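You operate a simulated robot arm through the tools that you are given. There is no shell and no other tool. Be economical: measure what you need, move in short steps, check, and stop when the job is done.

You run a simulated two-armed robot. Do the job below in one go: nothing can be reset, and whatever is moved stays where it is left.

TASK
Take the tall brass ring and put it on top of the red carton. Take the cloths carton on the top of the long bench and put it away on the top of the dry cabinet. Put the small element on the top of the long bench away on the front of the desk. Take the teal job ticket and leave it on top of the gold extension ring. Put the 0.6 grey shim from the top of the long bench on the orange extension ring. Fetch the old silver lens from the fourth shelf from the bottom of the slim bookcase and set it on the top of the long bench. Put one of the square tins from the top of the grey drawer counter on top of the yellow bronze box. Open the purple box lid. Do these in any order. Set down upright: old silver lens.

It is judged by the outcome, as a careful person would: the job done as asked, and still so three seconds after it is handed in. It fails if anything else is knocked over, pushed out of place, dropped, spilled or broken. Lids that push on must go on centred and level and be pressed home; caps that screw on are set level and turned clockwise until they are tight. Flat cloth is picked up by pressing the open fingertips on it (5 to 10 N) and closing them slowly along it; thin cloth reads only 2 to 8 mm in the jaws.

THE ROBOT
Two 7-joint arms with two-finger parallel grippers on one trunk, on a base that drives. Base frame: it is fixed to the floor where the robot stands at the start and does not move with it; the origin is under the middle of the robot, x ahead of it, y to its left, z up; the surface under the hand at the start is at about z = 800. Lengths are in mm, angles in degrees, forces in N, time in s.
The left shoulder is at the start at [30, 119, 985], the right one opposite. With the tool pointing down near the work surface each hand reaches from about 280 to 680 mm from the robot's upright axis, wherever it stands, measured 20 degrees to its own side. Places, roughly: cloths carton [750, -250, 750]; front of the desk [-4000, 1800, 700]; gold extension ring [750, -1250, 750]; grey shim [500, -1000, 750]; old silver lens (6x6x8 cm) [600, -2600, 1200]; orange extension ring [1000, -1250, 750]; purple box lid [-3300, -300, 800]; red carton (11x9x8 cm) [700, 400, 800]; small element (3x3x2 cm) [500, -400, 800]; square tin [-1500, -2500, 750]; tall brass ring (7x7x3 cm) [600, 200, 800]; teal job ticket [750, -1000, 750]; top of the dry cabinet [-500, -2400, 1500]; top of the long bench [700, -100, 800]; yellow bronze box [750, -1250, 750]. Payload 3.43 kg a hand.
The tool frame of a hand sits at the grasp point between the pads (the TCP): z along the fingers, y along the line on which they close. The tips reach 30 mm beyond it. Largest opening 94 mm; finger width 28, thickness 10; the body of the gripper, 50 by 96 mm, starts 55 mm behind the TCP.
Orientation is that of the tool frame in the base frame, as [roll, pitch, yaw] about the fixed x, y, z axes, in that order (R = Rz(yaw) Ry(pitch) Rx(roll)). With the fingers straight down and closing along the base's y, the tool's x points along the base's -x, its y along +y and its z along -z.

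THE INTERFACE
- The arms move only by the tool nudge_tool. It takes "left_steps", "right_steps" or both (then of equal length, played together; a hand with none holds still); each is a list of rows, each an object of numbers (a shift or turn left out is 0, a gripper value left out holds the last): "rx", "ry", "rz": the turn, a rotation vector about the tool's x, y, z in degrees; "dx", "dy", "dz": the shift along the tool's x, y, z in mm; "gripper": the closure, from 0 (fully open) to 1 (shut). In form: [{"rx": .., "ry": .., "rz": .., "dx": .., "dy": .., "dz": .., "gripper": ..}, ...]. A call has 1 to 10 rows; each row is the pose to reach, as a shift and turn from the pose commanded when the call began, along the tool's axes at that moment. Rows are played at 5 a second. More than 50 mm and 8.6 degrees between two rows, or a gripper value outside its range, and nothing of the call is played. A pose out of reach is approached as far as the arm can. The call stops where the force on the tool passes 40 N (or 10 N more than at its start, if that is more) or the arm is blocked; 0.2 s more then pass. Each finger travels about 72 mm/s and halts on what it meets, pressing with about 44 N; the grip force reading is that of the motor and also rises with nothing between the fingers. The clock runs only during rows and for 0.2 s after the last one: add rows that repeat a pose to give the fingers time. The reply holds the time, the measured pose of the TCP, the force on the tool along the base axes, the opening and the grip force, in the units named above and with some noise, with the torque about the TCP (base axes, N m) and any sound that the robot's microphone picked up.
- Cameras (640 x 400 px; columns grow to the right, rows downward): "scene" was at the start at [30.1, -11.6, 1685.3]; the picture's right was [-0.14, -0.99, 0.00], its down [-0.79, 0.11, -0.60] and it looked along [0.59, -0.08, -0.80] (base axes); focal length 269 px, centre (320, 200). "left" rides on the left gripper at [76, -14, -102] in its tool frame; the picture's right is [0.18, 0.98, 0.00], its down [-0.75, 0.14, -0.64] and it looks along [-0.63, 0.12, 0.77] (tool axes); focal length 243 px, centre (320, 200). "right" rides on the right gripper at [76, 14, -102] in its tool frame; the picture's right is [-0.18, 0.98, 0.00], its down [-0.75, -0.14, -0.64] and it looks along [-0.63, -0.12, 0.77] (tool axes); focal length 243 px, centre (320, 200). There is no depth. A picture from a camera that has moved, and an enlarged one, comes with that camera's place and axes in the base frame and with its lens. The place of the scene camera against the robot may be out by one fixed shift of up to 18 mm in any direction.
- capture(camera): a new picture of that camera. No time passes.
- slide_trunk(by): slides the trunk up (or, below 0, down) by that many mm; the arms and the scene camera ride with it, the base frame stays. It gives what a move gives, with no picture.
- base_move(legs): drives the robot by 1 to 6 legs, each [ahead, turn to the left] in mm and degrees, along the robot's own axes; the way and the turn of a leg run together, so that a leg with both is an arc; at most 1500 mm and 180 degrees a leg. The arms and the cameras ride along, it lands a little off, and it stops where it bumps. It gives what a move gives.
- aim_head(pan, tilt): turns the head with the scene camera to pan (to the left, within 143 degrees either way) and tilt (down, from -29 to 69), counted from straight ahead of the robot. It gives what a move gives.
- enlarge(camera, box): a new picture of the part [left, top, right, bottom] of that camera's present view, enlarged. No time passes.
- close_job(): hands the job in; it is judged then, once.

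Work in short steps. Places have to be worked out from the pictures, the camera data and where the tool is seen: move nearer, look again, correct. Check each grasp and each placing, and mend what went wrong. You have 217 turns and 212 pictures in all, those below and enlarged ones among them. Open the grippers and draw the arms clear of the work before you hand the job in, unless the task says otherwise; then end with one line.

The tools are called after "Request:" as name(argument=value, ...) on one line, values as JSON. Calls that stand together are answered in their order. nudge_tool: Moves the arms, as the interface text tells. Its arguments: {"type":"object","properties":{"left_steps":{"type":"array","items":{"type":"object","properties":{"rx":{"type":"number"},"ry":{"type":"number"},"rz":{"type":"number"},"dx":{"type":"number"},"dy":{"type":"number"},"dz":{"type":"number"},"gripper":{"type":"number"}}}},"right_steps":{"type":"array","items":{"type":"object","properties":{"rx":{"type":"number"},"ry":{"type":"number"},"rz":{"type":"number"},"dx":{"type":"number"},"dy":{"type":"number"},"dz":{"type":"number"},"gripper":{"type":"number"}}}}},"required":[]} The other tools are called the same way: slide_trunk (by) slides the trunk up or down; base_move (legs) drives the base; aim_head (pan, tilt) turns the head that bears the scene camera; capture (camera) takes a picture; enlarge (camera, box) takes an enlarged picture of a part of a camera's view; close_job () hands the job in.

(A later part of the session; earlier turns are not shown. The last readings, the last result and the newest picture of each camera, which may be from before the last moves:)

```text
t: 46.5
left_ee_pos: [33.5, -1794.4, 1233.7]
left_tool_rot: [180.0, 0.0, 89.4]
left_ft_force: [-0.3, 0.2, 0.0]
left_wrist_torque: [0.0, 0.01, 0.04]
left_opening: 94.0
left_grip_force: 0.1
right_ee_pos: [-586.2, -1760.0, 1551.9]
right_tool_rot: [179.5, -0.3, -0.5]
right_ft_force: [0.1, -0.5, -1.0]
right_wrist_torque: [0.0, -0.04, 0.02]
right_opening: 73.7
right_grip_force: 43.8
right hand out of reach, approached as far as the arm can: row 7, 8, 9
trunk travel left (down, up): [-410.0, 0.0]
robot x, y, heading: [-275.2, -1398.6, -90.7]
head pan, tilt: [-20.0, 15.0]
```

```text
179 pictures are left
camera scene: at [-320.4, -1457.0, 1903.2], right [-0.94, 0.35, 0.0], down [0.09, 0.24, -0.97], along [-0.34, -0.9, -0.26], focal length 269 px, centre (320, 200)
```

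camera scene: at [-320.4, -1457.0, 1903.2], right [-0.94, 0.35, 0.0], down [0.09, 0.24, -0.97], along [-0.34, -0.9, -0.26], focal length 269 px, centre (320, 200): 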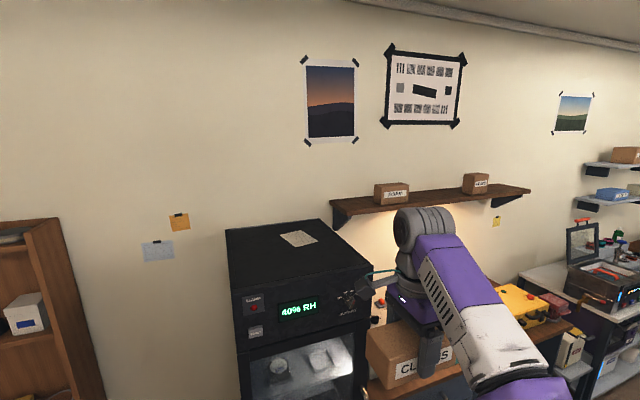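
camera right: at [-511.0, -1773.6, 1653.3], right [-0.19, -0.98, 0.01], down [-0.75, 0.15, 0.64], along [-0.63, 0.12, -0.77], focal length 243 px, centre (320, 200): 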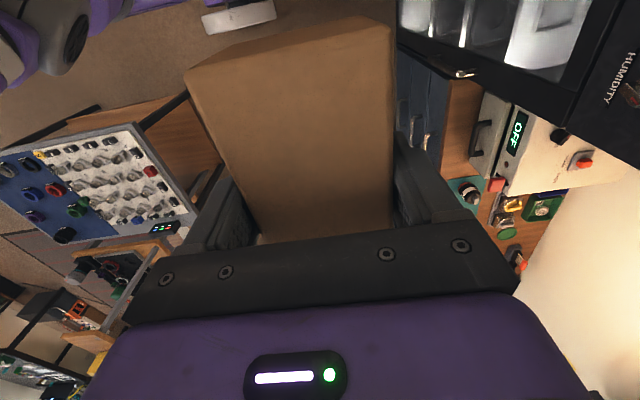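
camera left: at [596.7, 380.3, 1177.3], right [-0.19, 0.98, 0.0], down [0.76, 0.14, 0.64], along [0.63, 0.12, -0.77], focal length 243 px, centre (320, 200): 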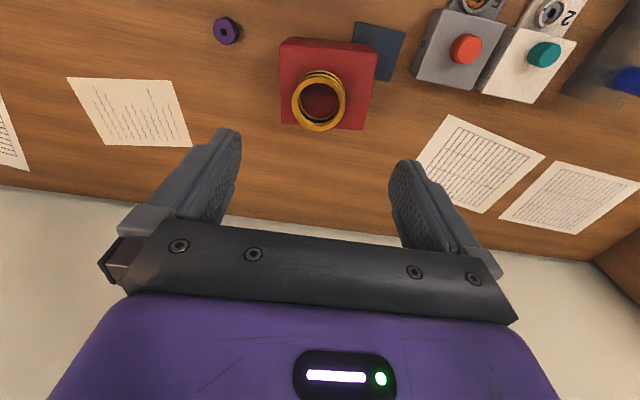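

The hand reaches TCP z 1552 at that spot; carton bottom is ~42 below. I bring it more in front of the shoulder for extra height.

Request:
nudge_tool(right_steps=[{"dx": 40}, {"dx": 80}, {"dx": 120, "dz": -10}, {"dx": 160, "dz": -30}, {"dx": 160, "dz": -60}, {"dx": 160, "dz": -60}])

Request:
base_move(legs=[[0, -13], [330, 0], [0, 13]])

Request:
aim_head(pan=-8, tilt=35)

Request:
capture(camera="scene")

Request:
capture(camera="right")

```text
t: 47.9
left_ee_pos: [34.3, -1793.2, 1234.0]
left_tool_rot: [-179.9, -0.1, 89.4]
left_ft_force: [-0.1, 0.2, -0.7]
left_wrist_torque: [-0.03, 0.0, 0.04]
left_opening: 93.9
left_grip_force: 0.1
right_ee_pos: [-464.7, -1760.2, 1560.1]
right_tool_rot: [-179.9, 0.0, -0.4]
right_ft_force: [-0.9, 0.3, -1.4]
right_wrist_torque: [0.0, 0.01, 0.0]
right_opening: 73.7
right_grip_force: 44.0
right hand out of reach, approached as far as the arm can: row 4, 5, 6
trunk travel left (down, up): [-410.0, 0.0]
robot x, y, heading: [-273.8, -1397.9, -90.4]
head pan, tilt: [-20.0, 15.0]
```

```text
t: 51.7
left_ee_pos: [-39.7, -2106.1, 1233.7]
left_tool_rot: [-179.9, -0.2, 89.6]
left_ft_force: [0.6, -0.7, -0.1]
left_wrist_torque: [-0.02, -0.02, 0.01]
left_opening: 94.0
left_grip_force: 0.0
right_ee_pos: [-538.2, -2074.9, 1560.1]
right_tool_rot: [-180.0, 0.0, -0.2]
right_ft_force: [-0.1, 0.4, -1.2]
right_wrist_torque: [0.01, 0.01, -0.01]
right_opening: 73.5
right_grip_force: 43.6
trunk travel left (down, up): [-410.0, 0.0]
robot x, y, heading: [-348.4, -1711.2, -90.3]
head pan, tilt: [-20.0, 15.0]
```

```text
t: 52.5
left_ee_pos: [-40.4, -2106.6, 1232.9]
left_tool_rot: [-180.0, 0.0, 89.6]
left_ft_force: [0.4, 0.5, 0.6]
left_wrist_torque: [0.01, 0.01, -0.03]
left_opening: 93.8
left_grip_force: 0.0
right_ee_pos: [-538.6, -2075.6, 1559.8]
right_tool_rot: [179.9, 0.1, -0.1]
right_ft_force: [0.7, 0.6, -1.0]
right_wrist_torque: [-0.03, -0.04, -0.03]
right_opening: 73.7
right_grip_force: 44.2
trunk travel left (down, up): [-410.0, 0.0]
robot x, y, heading: [-350.9, -1715.1, -90.0]
head pan, tilt: [-8.0, 35.0]
```

```text
178 pictures are left
camera scene: at [-375.1, -1770.7, 1871.3], right [-0.99, 0.15, 0.0], down [0.08, 0.57, -0.82], along [-0.12, -0.81, -0.57], focal length 269 px, centre (320, 200)
```

scene: 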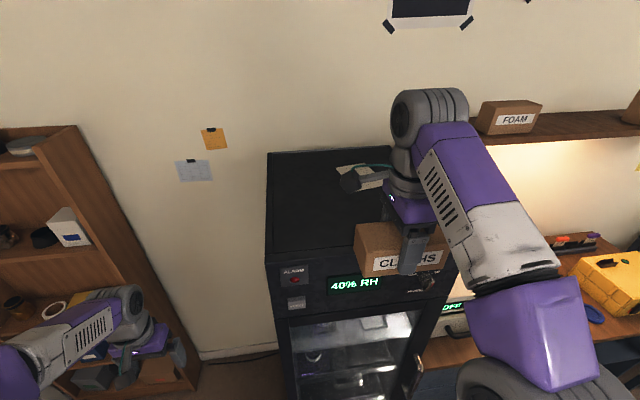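

```text
177 pictures are left
camera right: at [-463.8, -2088.9, 1662.4], right [-0.19, -0.98, 0.0], down [-0.75, 0.14, 0.64], along [-0.63, 0.12, -0.77], focal length 243 px, centre (320, 200)
```

right: 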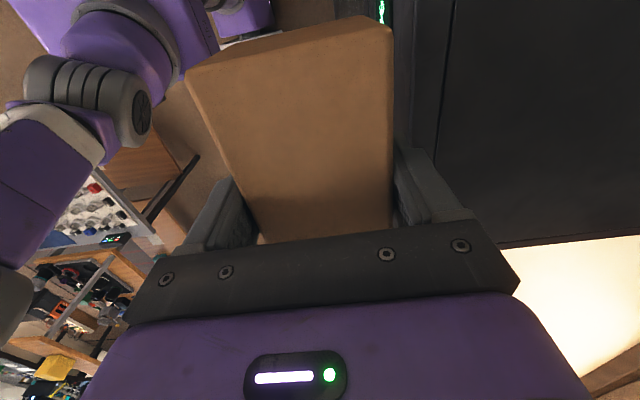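

I want the cabinet-top height more precisely, so I enlarge the front-left top corner in this view.

Request:
enlarge(camera="scene", box=[240, 140, 400, 320])

Request:
enlarge(camera="right", box=[340, 0, 640, 260])

```text
2.22 times, centred on (320, 230) of scene
camera zoom: at [-375.1, -1770.7, 1871.3], right [-0.99, 0.15, 0.0], down [0.08, 0.57, -0.82], along [-0.12, -0.81, -0.57], focal length 598 px, centre (320, 133)
```

zoom: 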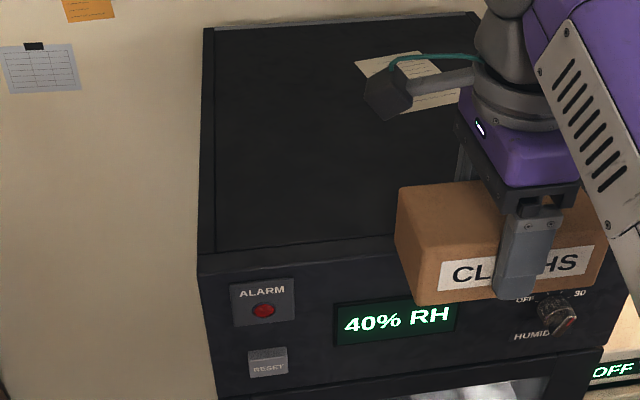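

```text
1.54 times, centred on (490, 130) of right
camera zoom: at [-463.8, -2088.9, 1662.4], right [-0.19, -0.98, 0.0], down [-0.75, 0.14, 0.64], along [-0.63, 0.12, -0.77], focal length 373 px, centre (58, 308)
```

zoom: 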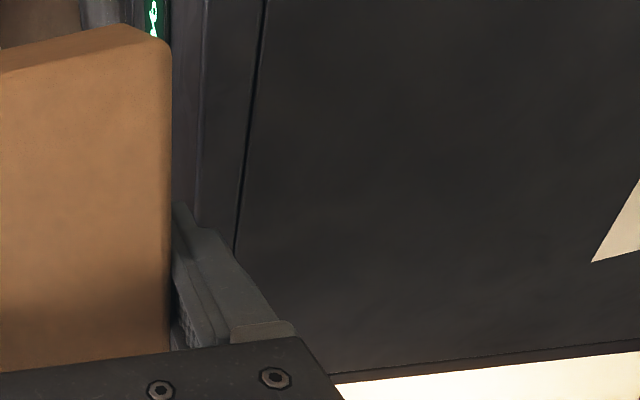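

Combining the two cameras gives top z≈1470, front edge y≈−2148; the carton bottom at ~1518 clears it. I tuck the left hand back and then drive 165 mm ahead.

Request:
nudge_tool(left_steps=[{"dx": 45}, {"dx": 90}, {"dx": 120}, {"dx": 120}])

Request:
base_move(legs=[[110, 0]])

Request:
capture(camera="right")

Request:
enlarge(camera="scene", box=[200, 140, 520, 360])

```text
t: 53.5
left_ee_pos: [-37.8, -1986.0, 1233.6]
left_tool_rot: [180.0, -0.1, 89.6]
left_ft_force: [0.5, -0.1, -0.7]
left_wrist_torque: [0.04, -0.01, 0.04]
left_opening: 93.9
left_grip_force: 0.1
right_ee_pos: [-538.9, -2074.1, 1560.3]
right_tool_rot: [180.0, -0.1, -0.3]
right_ft_force: [0.4, -0.3, -1.5]
right_wrist_torque: [0.02, -0.01, -0.01]
right_opening: 73.7
right_grip_force: 44.0
trunk travel left (down, up): [-410.0, 0.0]
robot x, y, heading: [-349.7, -1713.7, -90.3]
head pan, tilt: [-8.0, 35.0]
```

```text
t: 54.7
left_ee_pos: [-38.3, -2094.8, 1233.8]
left_tool_rot: [-180.0, 0.1, 89.6]
left_ft_force: [0.7, -0.6, -0.3]
left_wrist_torque: [0.03, 0.01, 0.02]
left_opening: 93.9
left_grip_force: 0.0
right_ee_pos: [-539.9, -2182.1, 1559.8]
right_tool_rot: [179.9, 0.0, -0.3]
right_ft_force: [0.4, 0.2, -1.0]
right_wrist_torque: [-0.01, 0.02, -0.02]
right_opening: 73.5
right_grip_force: 44.2
trunk travel left (down, up): [-410.0, 0.0]
robot x, y, heading: [-348.9, -1823.8, -90.4]
head pan, tilt: [-8.0, 35.0]
```

```text
174 pictures are left
camera right: at [-465.0, -2196.4, 1662.8], right [-0.19, -0.98, 0.0], down [-0.75, 0.15, 0.64], along [-0.63, 0.12, -0.77], focal length 243 px, centre (320, 200)
```

right: 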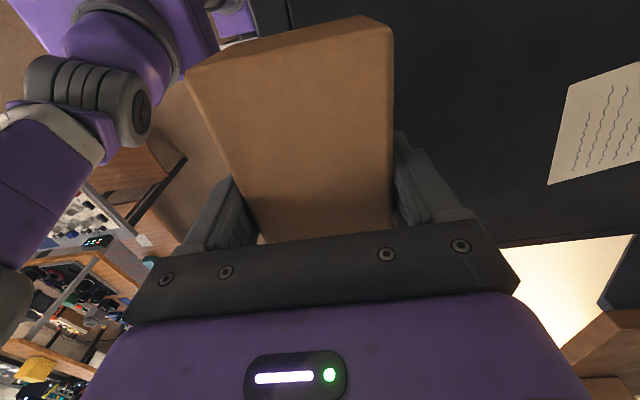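

```text
1.82 times, centred on (360, 250) of scene
camera zoom: at [-375.7, -1878.3, 1871.3], right [-0.99, 0.15, 0.0], down [0.08, 0.57, -0.82], along [-0.12, -0.81, -0.57], focal length 489 px, centre (247, 109)
```

zoom: 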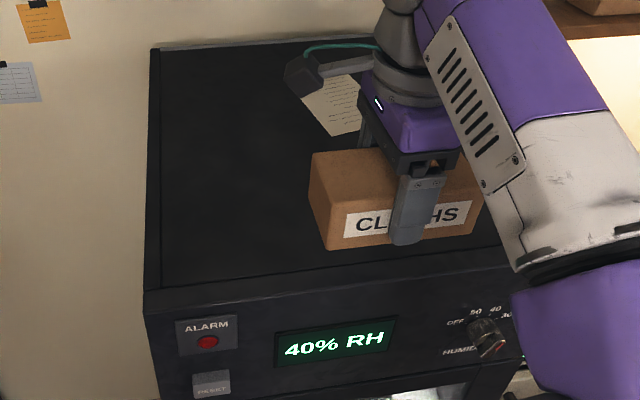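

Top is confirmed ≈1473 with front edge y≈−2146. I extend the arm 65 mm further over the cabinet while lowering slightly.

Request:
nudge_tool(right_steps=[{"dz": 12, "dy": 20}, {"dz": 20, "dy": 40}, {"dz": 24, "dy": 65}, {"dz": 24, "dy": 65}])

Request:
capture(camera="right")

```text
t: 55.7
left_ee_pos: [-39.1, -2093.6, 1234.4]
left_tool_rot: [-180.0, 0.0, 89.6]
left_ft_force: [0.0, -0.3, -0.2]
left_wrist_torque: [-0.03, 0.01, 0.01]
left_opening: 93.8
left_grip_force: 0.0
right_ee_pos: [-540.4, -2248.0, 1536.0]
right_tool_rot: [179.9, -0.1, -0.1]
right_ft_force: [-0.6, 0.0, -1.2]
right_wrist_torque: [-0.03, -0.02, 0.0]
right_opening: 74.0
right_grip_force: 44.5
trunk travel left (down, up): [-410.0, 0.0]
robot x, y, heading: [-352.5, -1825.5, -90.3]
head pan, tilt: [-8.0, 35.0]
```

```text
172 pictures are left
camera right: at [-464.6, -2261.4, 1638.1], right [-0.19, -0.98, 0.0], down [-0.75, 0.15, 0.64], along [-0.63, 0.12, -0.77], focal length 243 px, centre (320, 200)
```

right: 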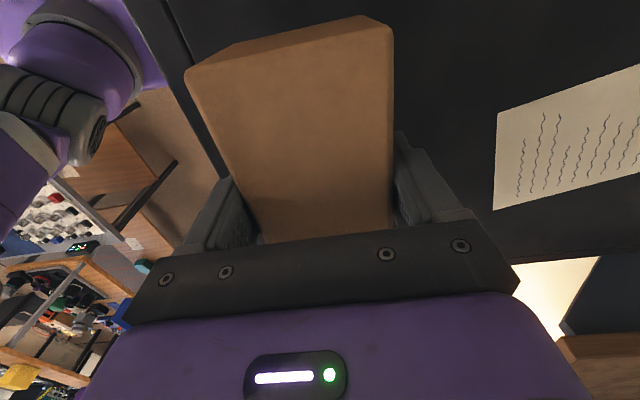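

Carton is now well inside the edge and clear of the paper. I lower it slowly until contact.

Request:
nudge_tool(right_steps=[{"dz": 6}, {"dz": 10}, {"dz": 14}, {"dz": 17}, {"dz": 20}, {"dz": 23}, {"dz": 26}, {"dz": 29}, {"dz": 32}, {"dz": 34}])

```text
t: 57.9
left_ee_pos: [-37.1, -2095.3, 1234.1]
left_tool_rot: [180.0, 0.0, 89.5]
left_ft_force: [0.1, -0.4, 0.1]
left_wrist_torque: [0.01, 0.01, 0.02]
left_opening: 94.0
left_grip_force: 0.0
right_ee_pos: [-539.8, -2248.7, 1502.5]
right_tool_rot: [179.6, 0.0, -0.2]
right_ft_force: [0.4, -3.5, 16.1]
right_wrist_torque: [0.47, 0.25, 0.08]
right_opening: 73.9
right_grip_force: 43.7
trunk travel left (down, up): [-410.0, 0.0]
robot x, y, heading: [-350.5, -1821.3, -90.4]
head pan, tilt: [-8.0, 35.0]
```

Contact (16 N) at TCP 1502. I open and rise straight up.

Request:
nudge_tool(right_steps=[{"dz": -1}, {"dz": -1, "gripper": 0}, {"dz": -1, "gripper": 0}, {"dz": -1, "gripper": 0}, {"dz": -30}, {"dz": -50, "dy": -10}, {"dz": -60, "dy": -40}, {"dz": -60, "dy": -80}, {"dz": -60, "dy": -120}, {"dz": -60, "dy": -160}])

Request:
capture(camera="scene")

```text
t: 60.0
left_ee_pos: [-38.1, -2095.3, 1233.3]
left_tool_rot: [180.0, -0.1, 89.5]
left_ft_force: [0.9, 0.0, 0.2]
left_wrist_torque: [0.03, 0.05, 0.02]
left_opening: 93.8
left_grip_force: 0.1
right_ee_pos: [-566.8, -2130.1, 1551.1]
right_tool_rot: [-177.9, 0.7, -6.4]
right_ft_force: [-6.4, 3.3, 21.1]
right_wrist_torque: [-1.0, 0.17, -0.25]
right_opening: 91.4
right_grip_force: 0.1
right hand out of reach, approached as far as the arm can: row 6, 7
trunk travel left (down, up): [-410.0, 0.0]
robot x, y, heading: [-350.4, -1819.6, -90.2]
head pan, tilt: [-8.0, 35.0]
stopped in row 10 (right hand): the force on the tool passed its limit at 70 N (the readings are from after the stop); the commanded pose is now the measured one
```

```text
171 pictures are left
camera scene: at [-374.8, -1878.5, 1871.5], right [-0.99, 0.15, 0.0], down [0.08, 0.57, -0.82], along [-0.12, -0.81, -0.57], focal length 269 px, centre (320, 200)
```

scene: 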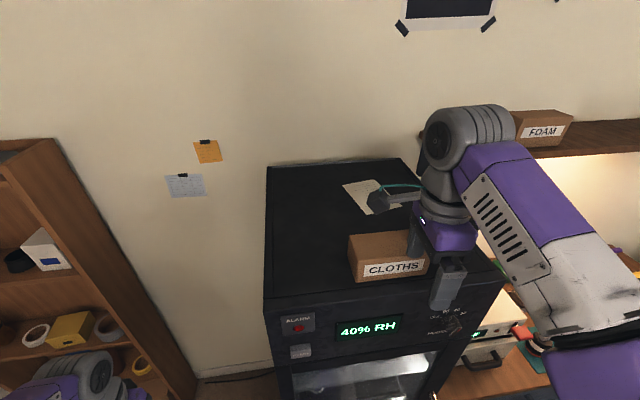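

The far finger dragged on the carton. I look closely before moving.

Request:
enlarge(camera="scene", box=[320, 190, 520, 330])

Request:
capture(camera="right")

```text
2.86 times, centred on (420, 260) of scene
camera zoom: at [-374.8, -1878.5, 1871.5], right [-0.99, 0.15, 0.0], down [0.08, 0.57, -0.82], along [-0.12, -0.81, -0.57], focal length 769 px, centre (34, 29)
```

zoom: 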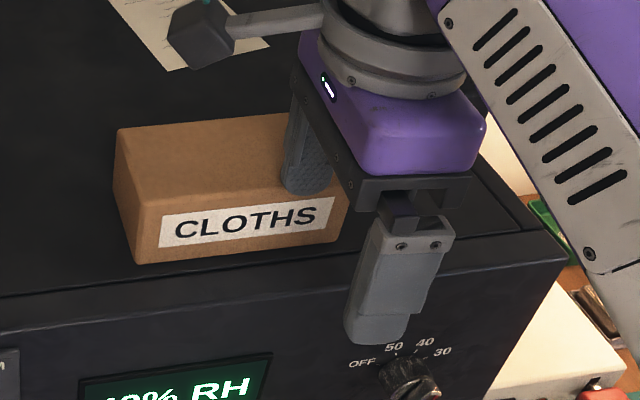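

```text
169 pictures are left
camera right: at [-493.4, -2156.4, 1652.2], right [-0.29, -0.96, -0.03], down [-0.73, 0.2, 0.66], along [-0.62, 0.22, -0.75], focal length 243 px, centre (320, 200)
```

right: 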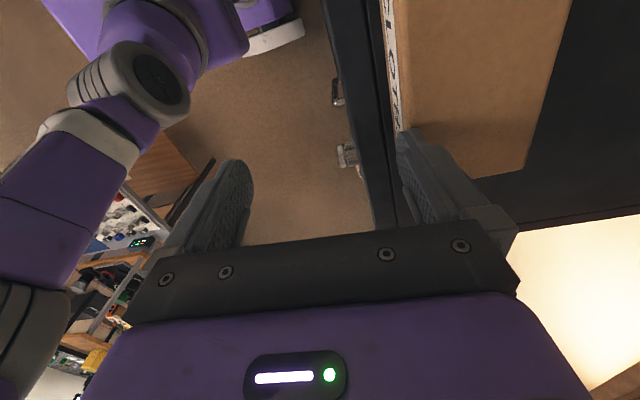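

The carton is still fully on the top, near the front edge; a finger rests on its corner. I raise the hand straight up, then pull back.

Request:
nudge_tool(right_steps=[{"dz": -15}, {"dz": -35}, {"dz": -55}, {"dz": -55}])

Request:
enlarge(camera="scene", box=[320, 190, 520, 330])

```text
t: 61.0
left_ee_pos: [-37.6, -2095.8, 1232.7]
left_tool_rot: [179.9, -0.2, 89.6]
left_ft_force: [-0.1, -1.0, 0.9]
left_wrist_torque: [-0.02, 0.04, 0.0]
left_opening: 94.1
left_grip_force: 0.1
right_ee_pos: [-567.5, -2131.4, 1557.9]
right_tool_rot: [-177.6, 0.7, -6.3]
right_ft_force: [0.7, 0.8, 1.1]
right_wrist_torque: [-0.01, 0.01, 0.04]
right_opening: 93.8
right_grip_force: 0.2
right hand out of reach, approached as far as the arm can: row 1, 2, 3, 4
trunk travel left (down, up): [-410.0, 0.0]
robot x, y, heading: [-350.5, -1823.9, -90.1]
head pan, tilt: [-8.0, 35.0]
```

```text
2.86 times, centred on (420, 260) of scene
camera zoom: at [-375.5, -1879.2, 1871.3], right [-0.99, 0.15, 0.0], down [0.08, 0.57, -0.82], along [-0.12, -0.81, -0.57], focal length 769 px, centre (34, 29)
```

zoom: 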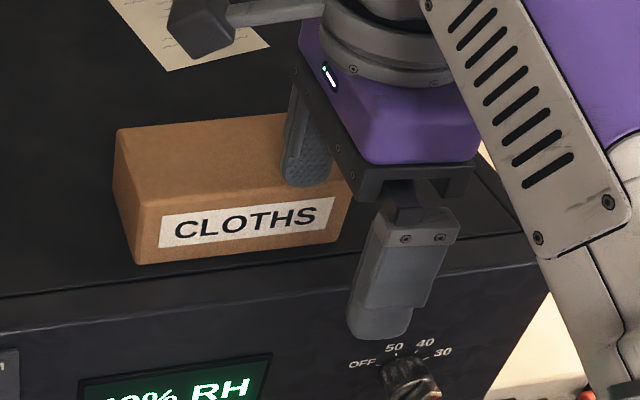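

Free now and the carton is unmoved. I back the base away and verify, also looking at the counter with the square tins.

Request:
base_move(legs=[[-350, 0]])

Request:
capture(camera="scene")

Request:
aim_head(pan=-50, tilt=25)

Request:
capture(camera="scene")

```text
t: 63.3
left_ee_pos: [-34.8, -1746.5, 1233.5]
left_tool_rot: [-179.9, 0.0, 90.0]
left_ft_force: [0.1, -0.3, -0.5]
left_wrist_torque: [0.03, -0.02, -0.01]
left_opening: 94.0
left_grip_force: 0.1
right_ee_pos: [-563.0, -1787.0, 1557.1]
right_tool_rot: [-177.5, 0.7, -6.0]
right_ft_force: [0.1, 0.3, 0.2]
right_wrist_torque: [-0.04, 0.0, -0.01]
right_opening: 94.1
right_grip_force: 0.1
trunk travel left (down, up): [-410.0, 0.0]
robot x, y, heading: [-350.4, -1474.0, -89.7]
head pan, tilt: [-8.0, 35.0]
```

```text
167 pictures are left
camera scene: at [-373.8, -1534.1, 1871.2], right [-0.99, 0.14, 0.0], down [0.08, 0.57, -0.82], along [-0.11, -0.81, -0.57], focal length 269 px, centre (320, 200)
```

scene: 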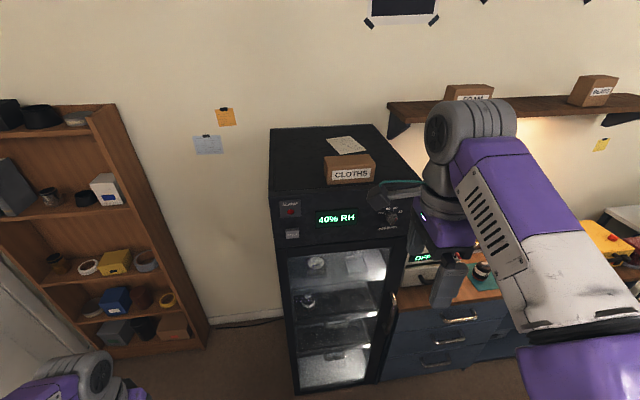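

```text
t: 64.4
left_ee_pos: [-35.1, -1746.6, 1235.3]
left_tool_rot: [-180.0, -0.1, 90.0]
left_ft_force: [-0.3, 0.3, 0.1]
left_wrist_torque: [0.01, 0.02, 0.0]
left_opening: 94.0
left_grip_force: 0.2
right_ee_pos: [-564.1, -1786.4, 1557.4]
right_tool_rot: [-177.6, 0.6, -5.9]
right_ft_force: [-0.2, 0.6, -0.3]
right_wrist_torque: [-0.01, 0.0, 0.0]
right_opening: 94.1
right_grip_force: 0.0
trunk travel left (down, up): [-410.0, 0.0]
robot x, y, heading: [-350.8, -1476.5, -89.8]
head pan, tilt: [-50.0, 25.0]
```

```text
166 pictures are left
camera scene: at [-432.1, -1505.5, 1887.0], right [-0.64, 0.77, 0.0], down [0.32, 0.27, -0.91], along [-0.69, -0.58, -0.42], focal length 269 px, centre (320, 200)
```

scene: 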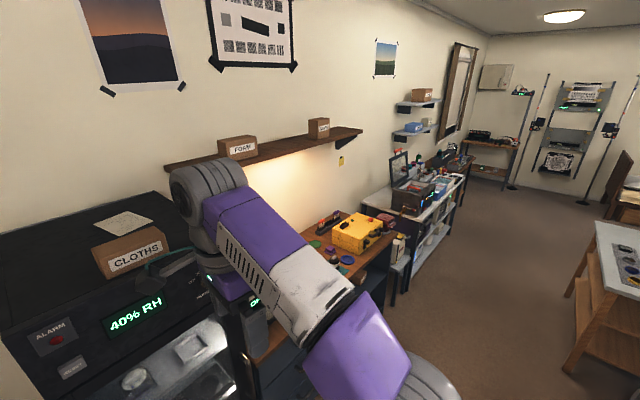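

Carton is on the dry cabinet. Now I drive over in front of the drawer counter (x≈−1350), after lowering the trunk.

Request:
slide_trunk(by=-160)

Request:
base_move(legs=[[0, -90], [950, 0], [0, 90]])

Request:
aim_head(pan=-5, tilt=40)

Request:
capture(camera="scene")

```text
t: 66.2
left_ee_pos: [-36.1, -1747.0, 1074.0]
left_tool_rot: [180.0, -0.1, 89.8]
left_ft_force: [-0.1, -0.5, 0.3]
left_wrist_torque: [-0.01, -0.02, -0.02]
left_opening: 94.1
left_grip_force: 0.1
right_ee_pos: [-562.8, -1786.9, 1397.0]
right_tool_rot: [-177.6, 0.6, -5.9]
right_ft_force: [0.3, -0.3, 0.3]
right_wrist_torque: [-0.02, 0.01, -0.01]
right_opening: 94.1
right_grip_force: 0.1
trunk travel left (down, up): [-250.0, 160.0]
robot x, y, heading: [-345.9, -1475.0, -90.1]
head pan, tilt: [-50.0, 25.0]
```

```text
t: 79.0
left_ee_pos: [-1022.5, -1722.4, 1074.5]
left_tool_rot: [-180.0, -0.1, 87.6]
left_ft_force: [0.5, 0.0, -0.2]
left_wrist_torque: [-0.02, -0.01, 0.0]
left_opening: 93.9
left_grip_force: 0.1
right_ee_pos: [-1551.2, -1742.1, 1396.1]
right_tool_rot: [-177.6, 0.6, -8.2]
right_ft_force: [1.0, 0.4, -0.5]
right_wrist_torque: [0.01, 0.0, -0.03]
right_opening: 93.9
right_grip_force: 0.1
trunk travel left (down, up): [-250.0, 160.0]
robot x, y, heading: [-1323.5, -1438.1, -92.3]
head pan, tilt: [-50.0, 25.0]
```

```text
t: 80.1
left_ee_pos: [-1020.5, -1722.6, 1073.9]
left_tool_rot: [-179.9, -0.1, 87.7]
left_ft_force: [0.1, -0.5, 0.3]
left_wrist_torque: [-0.05, -0.02, 0.04]
left_opening: 93.9
left_grip_force: 0.1
right_ee_pos: [-1551.6, -1740.3, 1397.4]
right_tool_rot: [-177.6, 0.7, -8.1]
right_ft_force: [0.5, 0.5, 0.4]
right_wrist_torque: [-0.02, 0.03, -0.02]
right_opening: 94.0
right_grip_force: 0.0
trunk travel left (down, up): [-250.0, 160.0]
robot x, y, heading: [-1324.7, -1438.7, -92.4]
head pan, tilt: [-5.0, 40.0]
```

```text
165 pictures are left
camera scene: at [-1346.4, -1494.4, 1703.7], right [-0.99, 0.13, 0.0], down [0.08, 0.64, -0.77], along [-0.1, -0.76, -0.64], focal length 269 px, centre (320, 200)
```

scene: 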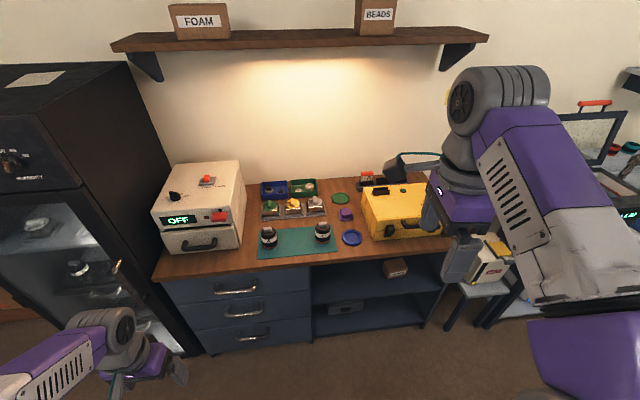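

Request:
enlarge(camera="scene", box=[140, 150, 460, 350])

Request:
enlarge(camera="scene", box=[240, 165, 370, 265])

```text
2.00 times, centred on (300, 250) of scene
camera zoom: at [-1346.4, -1494.4, 1703.7], right [-0.99, 0.13, 0.0], down [0.08, 0.64, -0.77], along [-0.1, -0.76, -0.64], focal length 538 px, centre (360, 100)
```

zoom: 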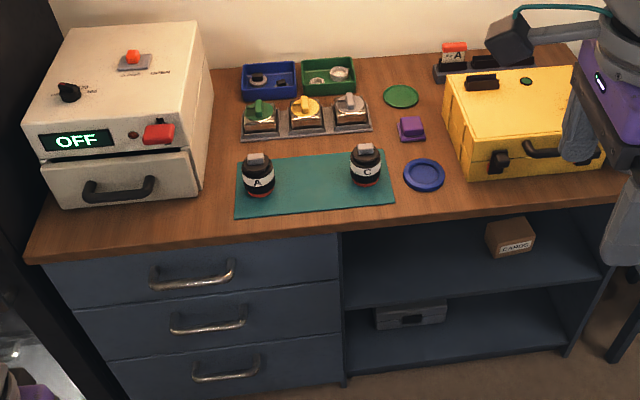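

```text
4.00 times, centred on (305, 215) of scene
camera zoom: at [-1346.4, -1494.4, 1703.7], right [-0.99, 0.13, 0.0], down [0.08, 0.64, -0.77], along [-0.1, -0.76, -0.64], focal length 1076 px, centre (380, 140)
```

zoom: 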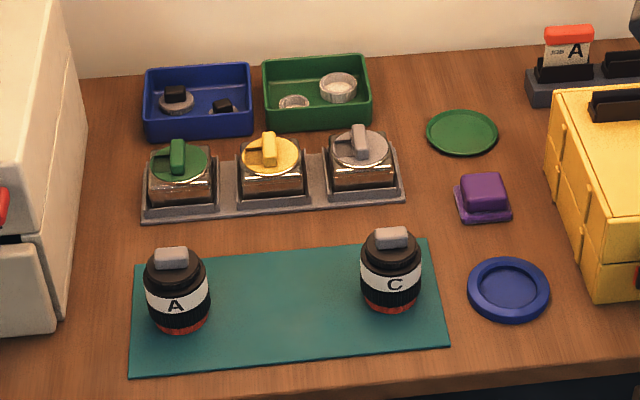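

The three square tins (gold bodies, coloured lids) sit in a grey tray near y≈−2525; the grey-lidded one is near x≈−1455. I drive closer after lowering the right hand and squaring it.

Request:
nudge_tool(right_steps=[{"dz": 45}, {"dz": 90}, {"dz": 135}, {"dz": 180}, {"dz": 225}, {"dz": 270}, {"dz": 290, "rx": -2.4, "ry": 0.7, "rz": -5.7}])

Request:
base_move(legs=[[0, 2.4], [440, 0]])

Request:
capture(camera="right")

Request:
capture(camera="scene")

```text
t: 81.7
left_ee_pos: [-1021.5, -1722.5, 1074.0]
left_tool_rot: [-179.9, -0.2, 87.7]
left_ft_force: [-0.4, -0.1, 0.0]
left_wrist_torque: [-0.01, -0.01, 0.01]
left_opening: 94.1
left_grip_force: 0.2
right_ee_pos: [-1552.2, -1729.7, 1107.0]
right_tool_rot: [180.0, -0.2, -2.4]
right_ft_force: [-0.2, -0.2, -0.1]
right_wrist_torque: [0.04, 0.04, 0.02]
right_opening: 94.3
right_grip_force: 0.0
trunk travel left (down, up): [-250.0, 160.0]
robot x, y, heading: [-1325.5, -1439.6, -92.2]
head pan, tilt: [-5.0, 40.0]
```

```text
t: 84.8
left_ee_pos: [-1008.0, -2147.2, 1074.1]
left_tool_rot: [180.0, -0.1, 90.3]
left_ft_force: [1.1, -0.4, -0.3]
left_wrist_torque: [0.01, 0.01, 0.02]
left_opening: 94.1
left_grip_force: 0.0
right_ee_pos: [-1538.1, -2177.8, 1107.2]
right_tool_rot: [180.0, -0.2, 0.1]
right_ft_force: [0.6, -0.5, 0.3]
right_wrist_torque: [0.02, 0.03, 0.02]
right_opening: 93.7
right_grip_force: 0.0
trunk travel left (down, up): [-250.0, 160.0]
robot x, y, heading: [-1320.2, -1876.7, -89.9]
head pan, tilt: [-5.0, 40.0]
```

```text
162 pictures are left
camera right: at [-1462.5, -2191.5, 1209.4], right [-0.18, -0.98, 0.0], down [-0.76, 0.14, 0.64], along [-0.63, 0.12, -0.77], focal length 243 px, centre (320, 200)
```

right: 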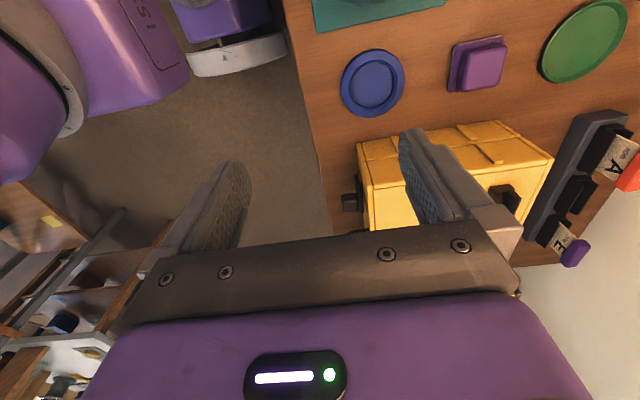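

```text
161 pictures are left
camera scene: at [-1342.5, -1933.5, 1703.7], right [-1.0, 0.08, 0.0], down [0.05, 0.64, -0.77], along [-0.06, -0.76, -0.64], focal length 269 px, centre (320, 200)
```

scene: 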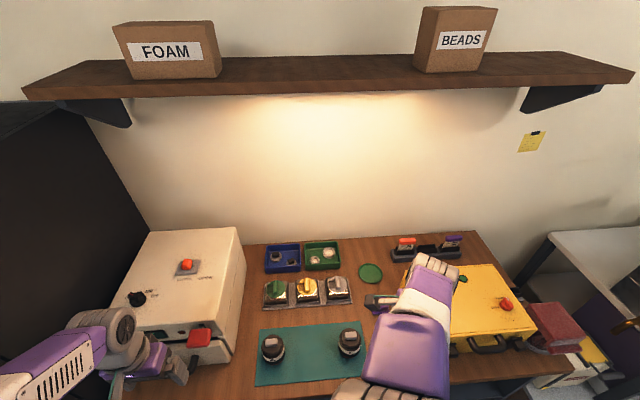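

Request:
enlarge(camera="scene", box=[240, 225, 400, 325])

Request:
nudge_tool(right_steps=[{"dx": 9, "rz": -8.5}, {"dx": 18, "rz": -17}, {"dx": 27, "rz": -25.5}, {"dx": 36, "rz": -34}, {"dx": 45, "rz": -42.5}, {"dx": 54, "rz": -51}, {"dx": 63, "rz": -59.5}, {"dx": 72, "rz": -68}, {"dx": 81, "rz": -76.5}, {"dx": 90, "rz": -85}])

Request:
capture(camera="right")

```text
4.00 times, centred on (320, 275) of scene
camera zoom: at [-1342.5, -1933.5, 1703.7], right [-1.0, 0.08, 0.0], down [0.05, 0.64, -0.77], along [-0.06, -0.76, -0.64], focal length 1076 px, centre (320, -100)
```

zoom: 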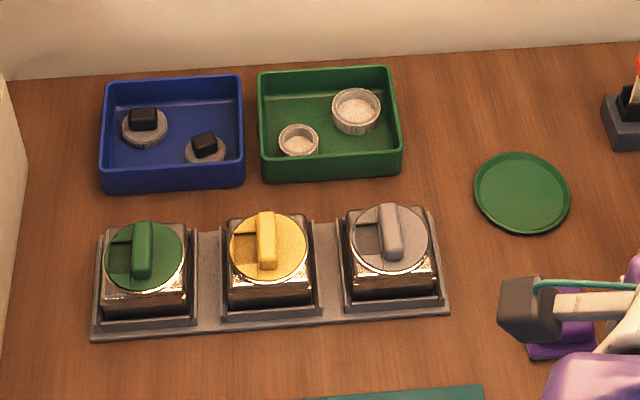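

```text
t: 87.0
left_ee_pos: [-1007.0, -2147.2, 1074.5]
left_tool_rot: [-180.0, -0.1, 90.2]
left_ft_force: [0.1, -0.6, -0.3]
left_wrist_torque: [0.01, 0.0, -0.02]
left_opening: 94.0
left_grip_force: 0.1
right_ee_pos: [-1447.5, -2177.1, 1107.5]
right_tool_rot: [179.7, 0.0, 85.2]
right_ft_force: [0.4, 0.3, 1.3]
right_wrist_torque: [0.03, -0.01, 0.01]
right_opening: 94.0
right_grip_force: 0.0
trunk travel left (down, up): [-250.0, 160.0]
robot x, y, heading: [-1324.3, -1878.8, -90.0]
head pan, tilt: [-5.0, 40.0]
```

```text
159 pictures are left
camera right: at [-1427.7, -2101.4, 1209.8], right [0.96, -0.27, 0.0], down [-0.21, -0.74, 0.64], along [-0.17, -0.62, -0.77], focal length 243 px, centre (320, 200)
```

right: 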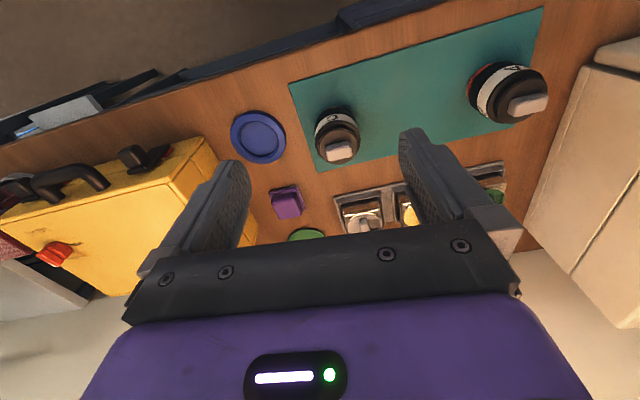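

The tins are square metal bodies with round lids, in individual nests. I move the right hand toward the grey-lidded one (≈[-1449,-2469]) and square the yaw, stopping above for a look.

Request:
nudge_tool(right_steps=[{"dx": -37, "dy": 3, "dz": 10, "rz": -4.8}, {"dx": -80, "dy": 6, "dz": 20, "rz": -4.8}, {"dx": -125, "dy": 10, "dz": 30, "rz": -4.8}, {"dx": -170, "dy": 13, "dz": 45, "rz": -4.8}, {"dx": -215, "dy": 16, "dz": 60, "rz": -4.8}, {"dx": -222, "dy": 17, "dz": 100, "rz": -4.8}, {"dx": -222, "dy": 17, "dz": 100, "rz": -4.8}])

Request:
capture(camera="right")

Request:
enlarge(camera="scene", box=[240, 225, 400, 325])

```text
t: 88.6
left_ee_pos: [-1007.0, -2146.6, 1074.7]
left_tool_rot: [179.9, -0.1, 90.2]
left_ft_force: [0.0, 0.4, -0.3]
left_wrist_torque: [0.02, 0.0, -0.01]
left_opening: 94.2
left_grip_force: 0.2
right_ee_pos: [-1449.4, -2399.1, 1007.2]
right_tool_rot: [179.8, 0.0, 89.8]
right_ft_force: [-0.3, -0.2, -0.2]
right_wrist_torque: [-0.03, -0.03, 0.02]
right_opening: 94.1
right_grip_force: 0.0
trunk travel left (down, up): [-250.0, 160.0]
robot x, y, heading: [-1322.9, -1875.6, -89.8]
head pan, tilt: [-5.0, 40.0]
```

```text
158 pictures are left
camera right: at [-1436.1, -2322.9, 1109.6], right [0.98, -0.19, 0.0], down [-0.14, -0.75, 0.64], along [-0.12, -0.63, -0.77], focal length 243 px, centre (320, 200)
```

right: 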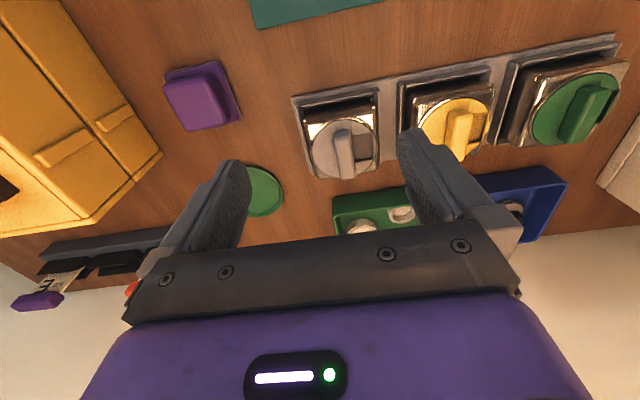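

```text
4.00 times, centred on (320, 275) of scene
camera zoom: at [-1342.4, -1932.6, 1703.8], right [-1.0, 0.08, 0.0], down [0.05, 0.64, -0.77], along [-0.06, -0.76, -0.64], focal length 1076 px, centre (320, -100)
```

zoom: 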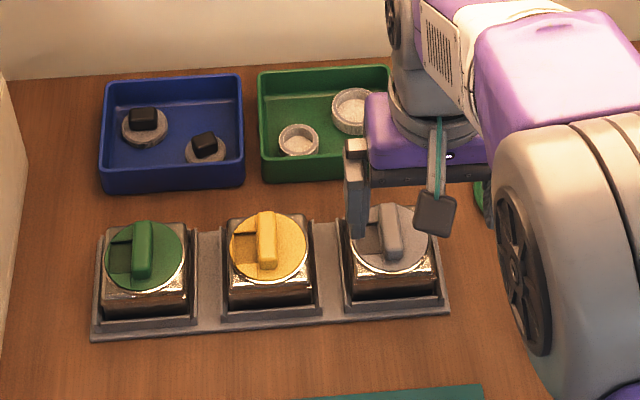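

Now I lower over the grey-lidded tin, aiming at about [-1442,-2462], to get sizes up close.

Request:
nudge_tool(right_steps=[{"dx": -30, "dy": 4, "dz": 20}, {"dx": -60, "dy": 7, "dz": 40}, {"dx": -60, "dy": 7, "dz": 60}, {"dx": -60, "dy": 7, "dz": 60}])

Request:
capture(camera="right")

Request:
enlarge(camera="scene", box=[290, 245, 400, 315])

```text
t: 89.6
left_ee_pos: [-1008.4, -2146.7, 1073.9]
left_tool_rot: [179.9, -0.1, 90.1]
left_ft_force: [0.1, -0.4, -0.2]
left_wrist_torque: [0.01, -0.01, -0.02]
left_opening: 94.1
left_grip_force: 0.1
right_ee_pos: [-1441.6, -2460.8, 947.4]
right_tool_rot: [179.8, 0.0, 89.9]
right_ft_force: [-1.0, 0.4, -0.5]
right_wrist_torque: [0.02, 0.01, 0.01]
right_opening: 94.0
right_grip_force: 0.1
trunk travel left (down, up): [-250.0, 160.0]
robot x, y, heading: [-1322.0, -1877.6, -89.7]
head pan, tilt: [-5.0, 40.0]
```

```text
156 pictures are left
camera right: at [-1428.7, -2383.7, 1050.4], right [0.98, -0.19, 0.0], down [-0.14, -0.75, 0.64], along [-0.12, -0.63, -0.77], focal length 243 px, centre (320, 200)
```

right: 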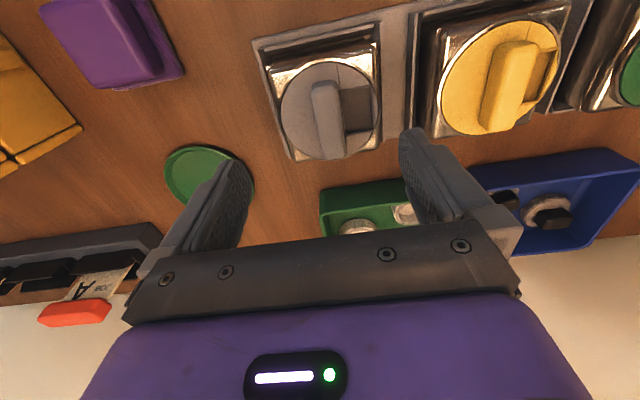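

```text
5.71 times, centred on (345, 280) of scene
camera zoom: at [-1342.4, -1932.9, 1703.7], right [-1.0, 0.08, 0.0], down [0.05, 0.64, -0.77], along [-0.06, -0.76, -0.64], focal length 1537 px, centre (177, -257)
```

zoom: 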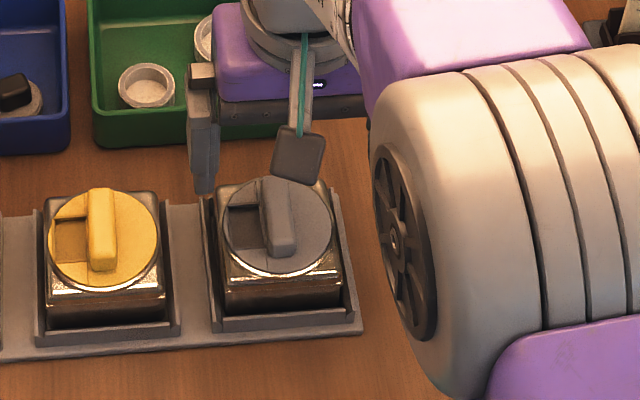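

Triangulation puts the tin's lid top near z≈890, centre ≈[-1436,-2442], width ≈63 mm. I align there and lower a bit, then check.

Request:
nudge_tool(right_steps=[{"dx": 10, "dy": 4}, {"dx": 19, "dy": 6}, {"dx": 19, "dy": 6, "dz": 15}, {"dx": 19, "dy": 6, "dz": 30}, {"dx": 19, "dy": 6, "dz": 30}])

Request:
capture(camera="right")

Request:
enlarge(camera="scene", box=[290, 245, 400, 315])

```text
t: 90.8
left_ee_pos: [-1008.2, -2147.6, 1073.8]
left_tool_rot: [-179.9, -0.2, 90.2]
left_ft_force: [-1.0, 0.8, 0.7]
left_wrist_torque: [0.0, -0.03, 0.02]
left_opening: 93.9
left_grip_force: 0.0
right_ee_pos: [-1435.9, -2438.9, 916.1]
right_tool_rot: [179.8, 0.0, 89.9]
right_ft_force: [1.2, -0.5, 0.6]
right_wrist_torque: [0.01, 0.01, -0.03]
right_opening: 94.0
right_grip_force: 0.1
trunk travel left (down, up): [-250.0, 160.0]
robot x, y, heading: [-1320.0, -1875.2, -90.2]
head pan, tilt: [-5.0, 40.0]
```

```text
154 pictures are left
camera right: at [-1423.4, -2362.8, 1018.6], right [0.98, -0.19, 0.0], down [-0.14, -0.75, 0.64], along [-0.12, -0.63, -0.77], focal length 243 px, centre (320, 200)
```

right: 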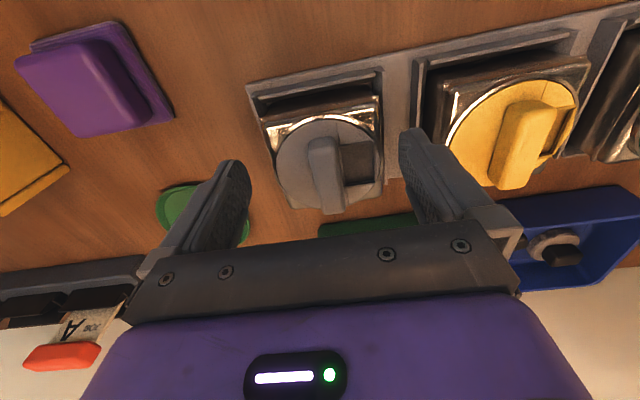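

```text
5.71 times, centred on (345, 280) of scene
camera zoom: at [-1342.5, -1932.7, 1703.7], right [-1.0, 0.08, 0.0], down [0.05, 0.64, -0.77], along [-0.06, -0.76, -0.64], focal length 1537 px, centre (177, -257)
```

zoom: 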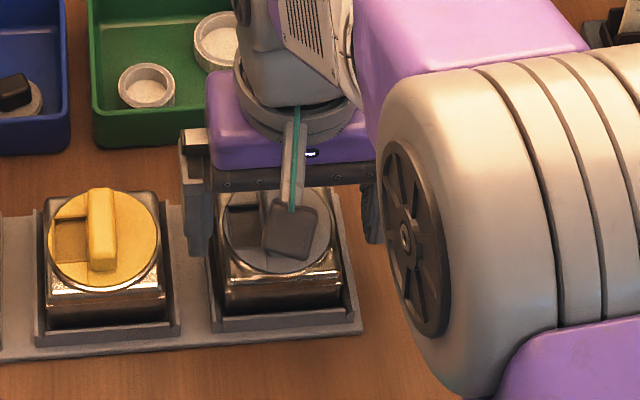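

Consistent: lid top z≈892, centre [-1433,-2440]. I descend with the fingers on either side of the tin in small steps, watching force.

Request:
nudge_tool(right_steps=[{"dy": 2, "dz": 12}, {"dy": 2, "dz": 22}, {"dy": 2, "dz": 30}, {"dy": 2, "dz": 38}, {"dy": 2, "dz": 44}, {"dy": 2, "dz": 44}])

Request:
capture(camera="right")

Request:
enlarge(camera="scene", box=[290, 245, 400, 315])

```text
t: 92.2
left_ee_pos: [-1007.0, -2146.8, 1074.4]
left_tool_rot: [-179.9, 0.0, 90.2]
left_ft_force: [-0.3, -0.3, -0.3]
left_wrist_torque: [0.0, 0.01, 0.02]
left_opening: 94.0
left_grip_force: 0.1
right_ee_pos: [-1433.3, -2440.4, 875.8]
right_tool_rot: [179.9, 0.3, 89.9]
right_ft_force: [-1.8, 0.2, 15.2]
right_wrist_torque: [0.23, -0.7, 0.19]
right_opening: 93.9
right_grip_force: 0.0
trunk travel left (down, up): [-250.0, 160.0]
robot x, y, heading: [-1321.1, -1872.4, -89.5]
head pan, tilt: [-5.0, 40.0]
```

```text
152 pictures are left
camera right: at [-1420.8, -2363.6, 977.9], right [0.98, -0.19, 0.0], down [-0.15, -0.75, 0.64], along [-0.12, -0.63, -0.76], focal length 243 px, centre (320, 200)
```

right: 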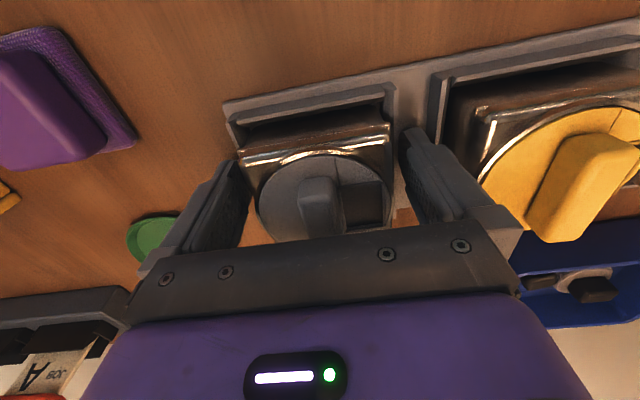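

```text
5.71 times, centred on (345, 280) of scene
camera zoom: at [-1342.5, -1931.0, 1704.0], right [-1.0, 0.08, 0.0], down [0.05, 0.64, -0.77], along [-0.06, -0.76, -0.64], focal length 1537 px, centre (177, -257)
```

zoom: 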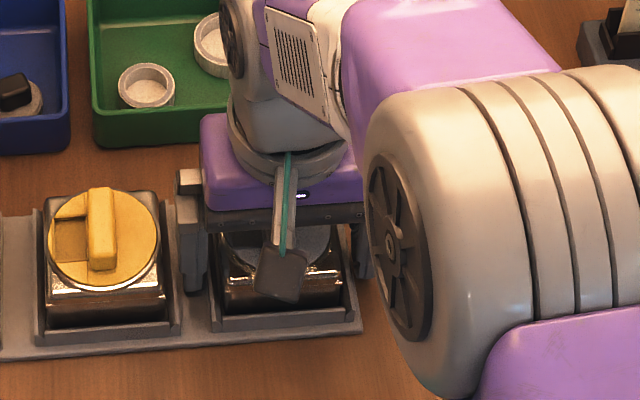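

The tips touch the nest wall at z≈846; that's deep enough. I back off 3 mm and close on the tin body.

Request:
nudge_tool(right_steps=[{"dz": -5}, {"dz": -5, "gripper": 0.3}, {"dz": -5, "gripper": 1}, {"dz": -5, "gripper": 1}, {"dz": -5, "gripper": 1}, {"dz": -5, "gripper": 1}])

Request:
capture(camera="right")

```text
t: 93.6
left_ee_pos: [-1008.0, -2147.6, 1073.8]
left_tool_rot: [180.0, -0.2, 90.3]
left_ft_force: [1.2, 0.3, 0.2]
left_wrist_torque: [0.01, -0.01, 0.01]
left_opening: 94.0
left_grip_force: 0.1
right_ee_pos: [-1433.6, -2440.7, 876.3]
right_tool_rot: [179.8, -0.2, 89.8]
right_ft_force: [8.5, 4.9, -22.9]
right_wrist_torque: [-1.39, -0.58, 0.34]
right_opening: 85.6
right_grip_force: 45.2
trunk travel left (down, up): [-250.0, 160.0]
robot x, y, heading: [-1322.2, -1879.0, -89.7]
head pan, tilt: [-5.0, 40.0]
```

```text
150 pictures are left
camera right: at [-1419.8, -2364.3, 979.0], right [0.98, -0.19, 0.0], down [-0.14, -0.76, 0.64], along [-0.12, -0.63, -0.77], focal length 243 px, centre (320, 200)
```

right: 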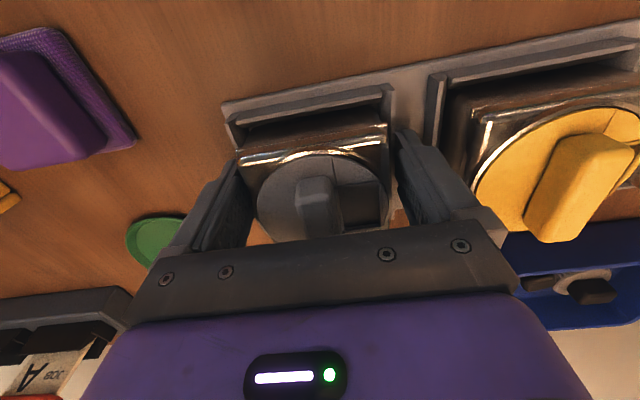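

Opening 85.6 suggests the tips are clasping the nest walls, not the tin. I open, rise ~18 mm, and close again above the walls.

Request:
nudge_tool(right_steps=[{"gripper": 0}, {"gripper": 0}, {"gripper": 0, "dz": -10}, {"gripper": 0, "dz": -18}, {"gripper": 1, "dz": -18}, {"gripper": 1, "dz": -18}, {"gripper": 1, "dz": -18}, {"gripper": 1, "dz": -18}])

Request:
capture(camera="right")

```text
t: 95.4
left_ee_pos: [-1008.9, -2146.8, 1073.4]
left_tool_rot: [-180.0, -0.1, 90.2]
left_ft_force: [0.7, 0.5, -0.1]
left_wrist_torque: [0.01, 0.0, 0.03]
left_opening: 93.9
left_grip_force: 0.1
right_ee_pos: [-1434.0, -2441.1, 896.8]
right_tool_rot: [179.8, 0.0, 90.0]
right_ft_force: [0.8, -0.2, 0.5]
right_wrist_torque: [-0.09, 0.07, 0.03]
right_opening: 69.0
right_grip_force: 44.3
trunk travel left (down, up): [-250.0, 160.0]
robot x, y, heading: [-1319.3, -1873.8, -89.8]
head pan, tilt: [-5.0, 40.0]
```

```text
149 pictures are left
camera right: at [-1420.7, -2364.5, 998.7], right [0.98, -0.19, 0.0], down [-0.14, -0.75, 0.64], along [-0.12, -0.63, -0.77], focal length 243 px, centre (320, 200)
```

right: 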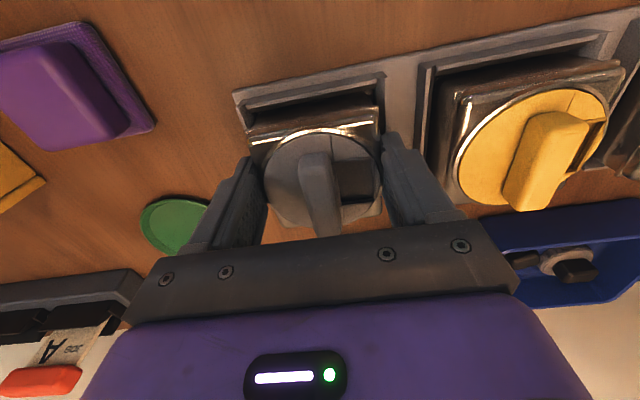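

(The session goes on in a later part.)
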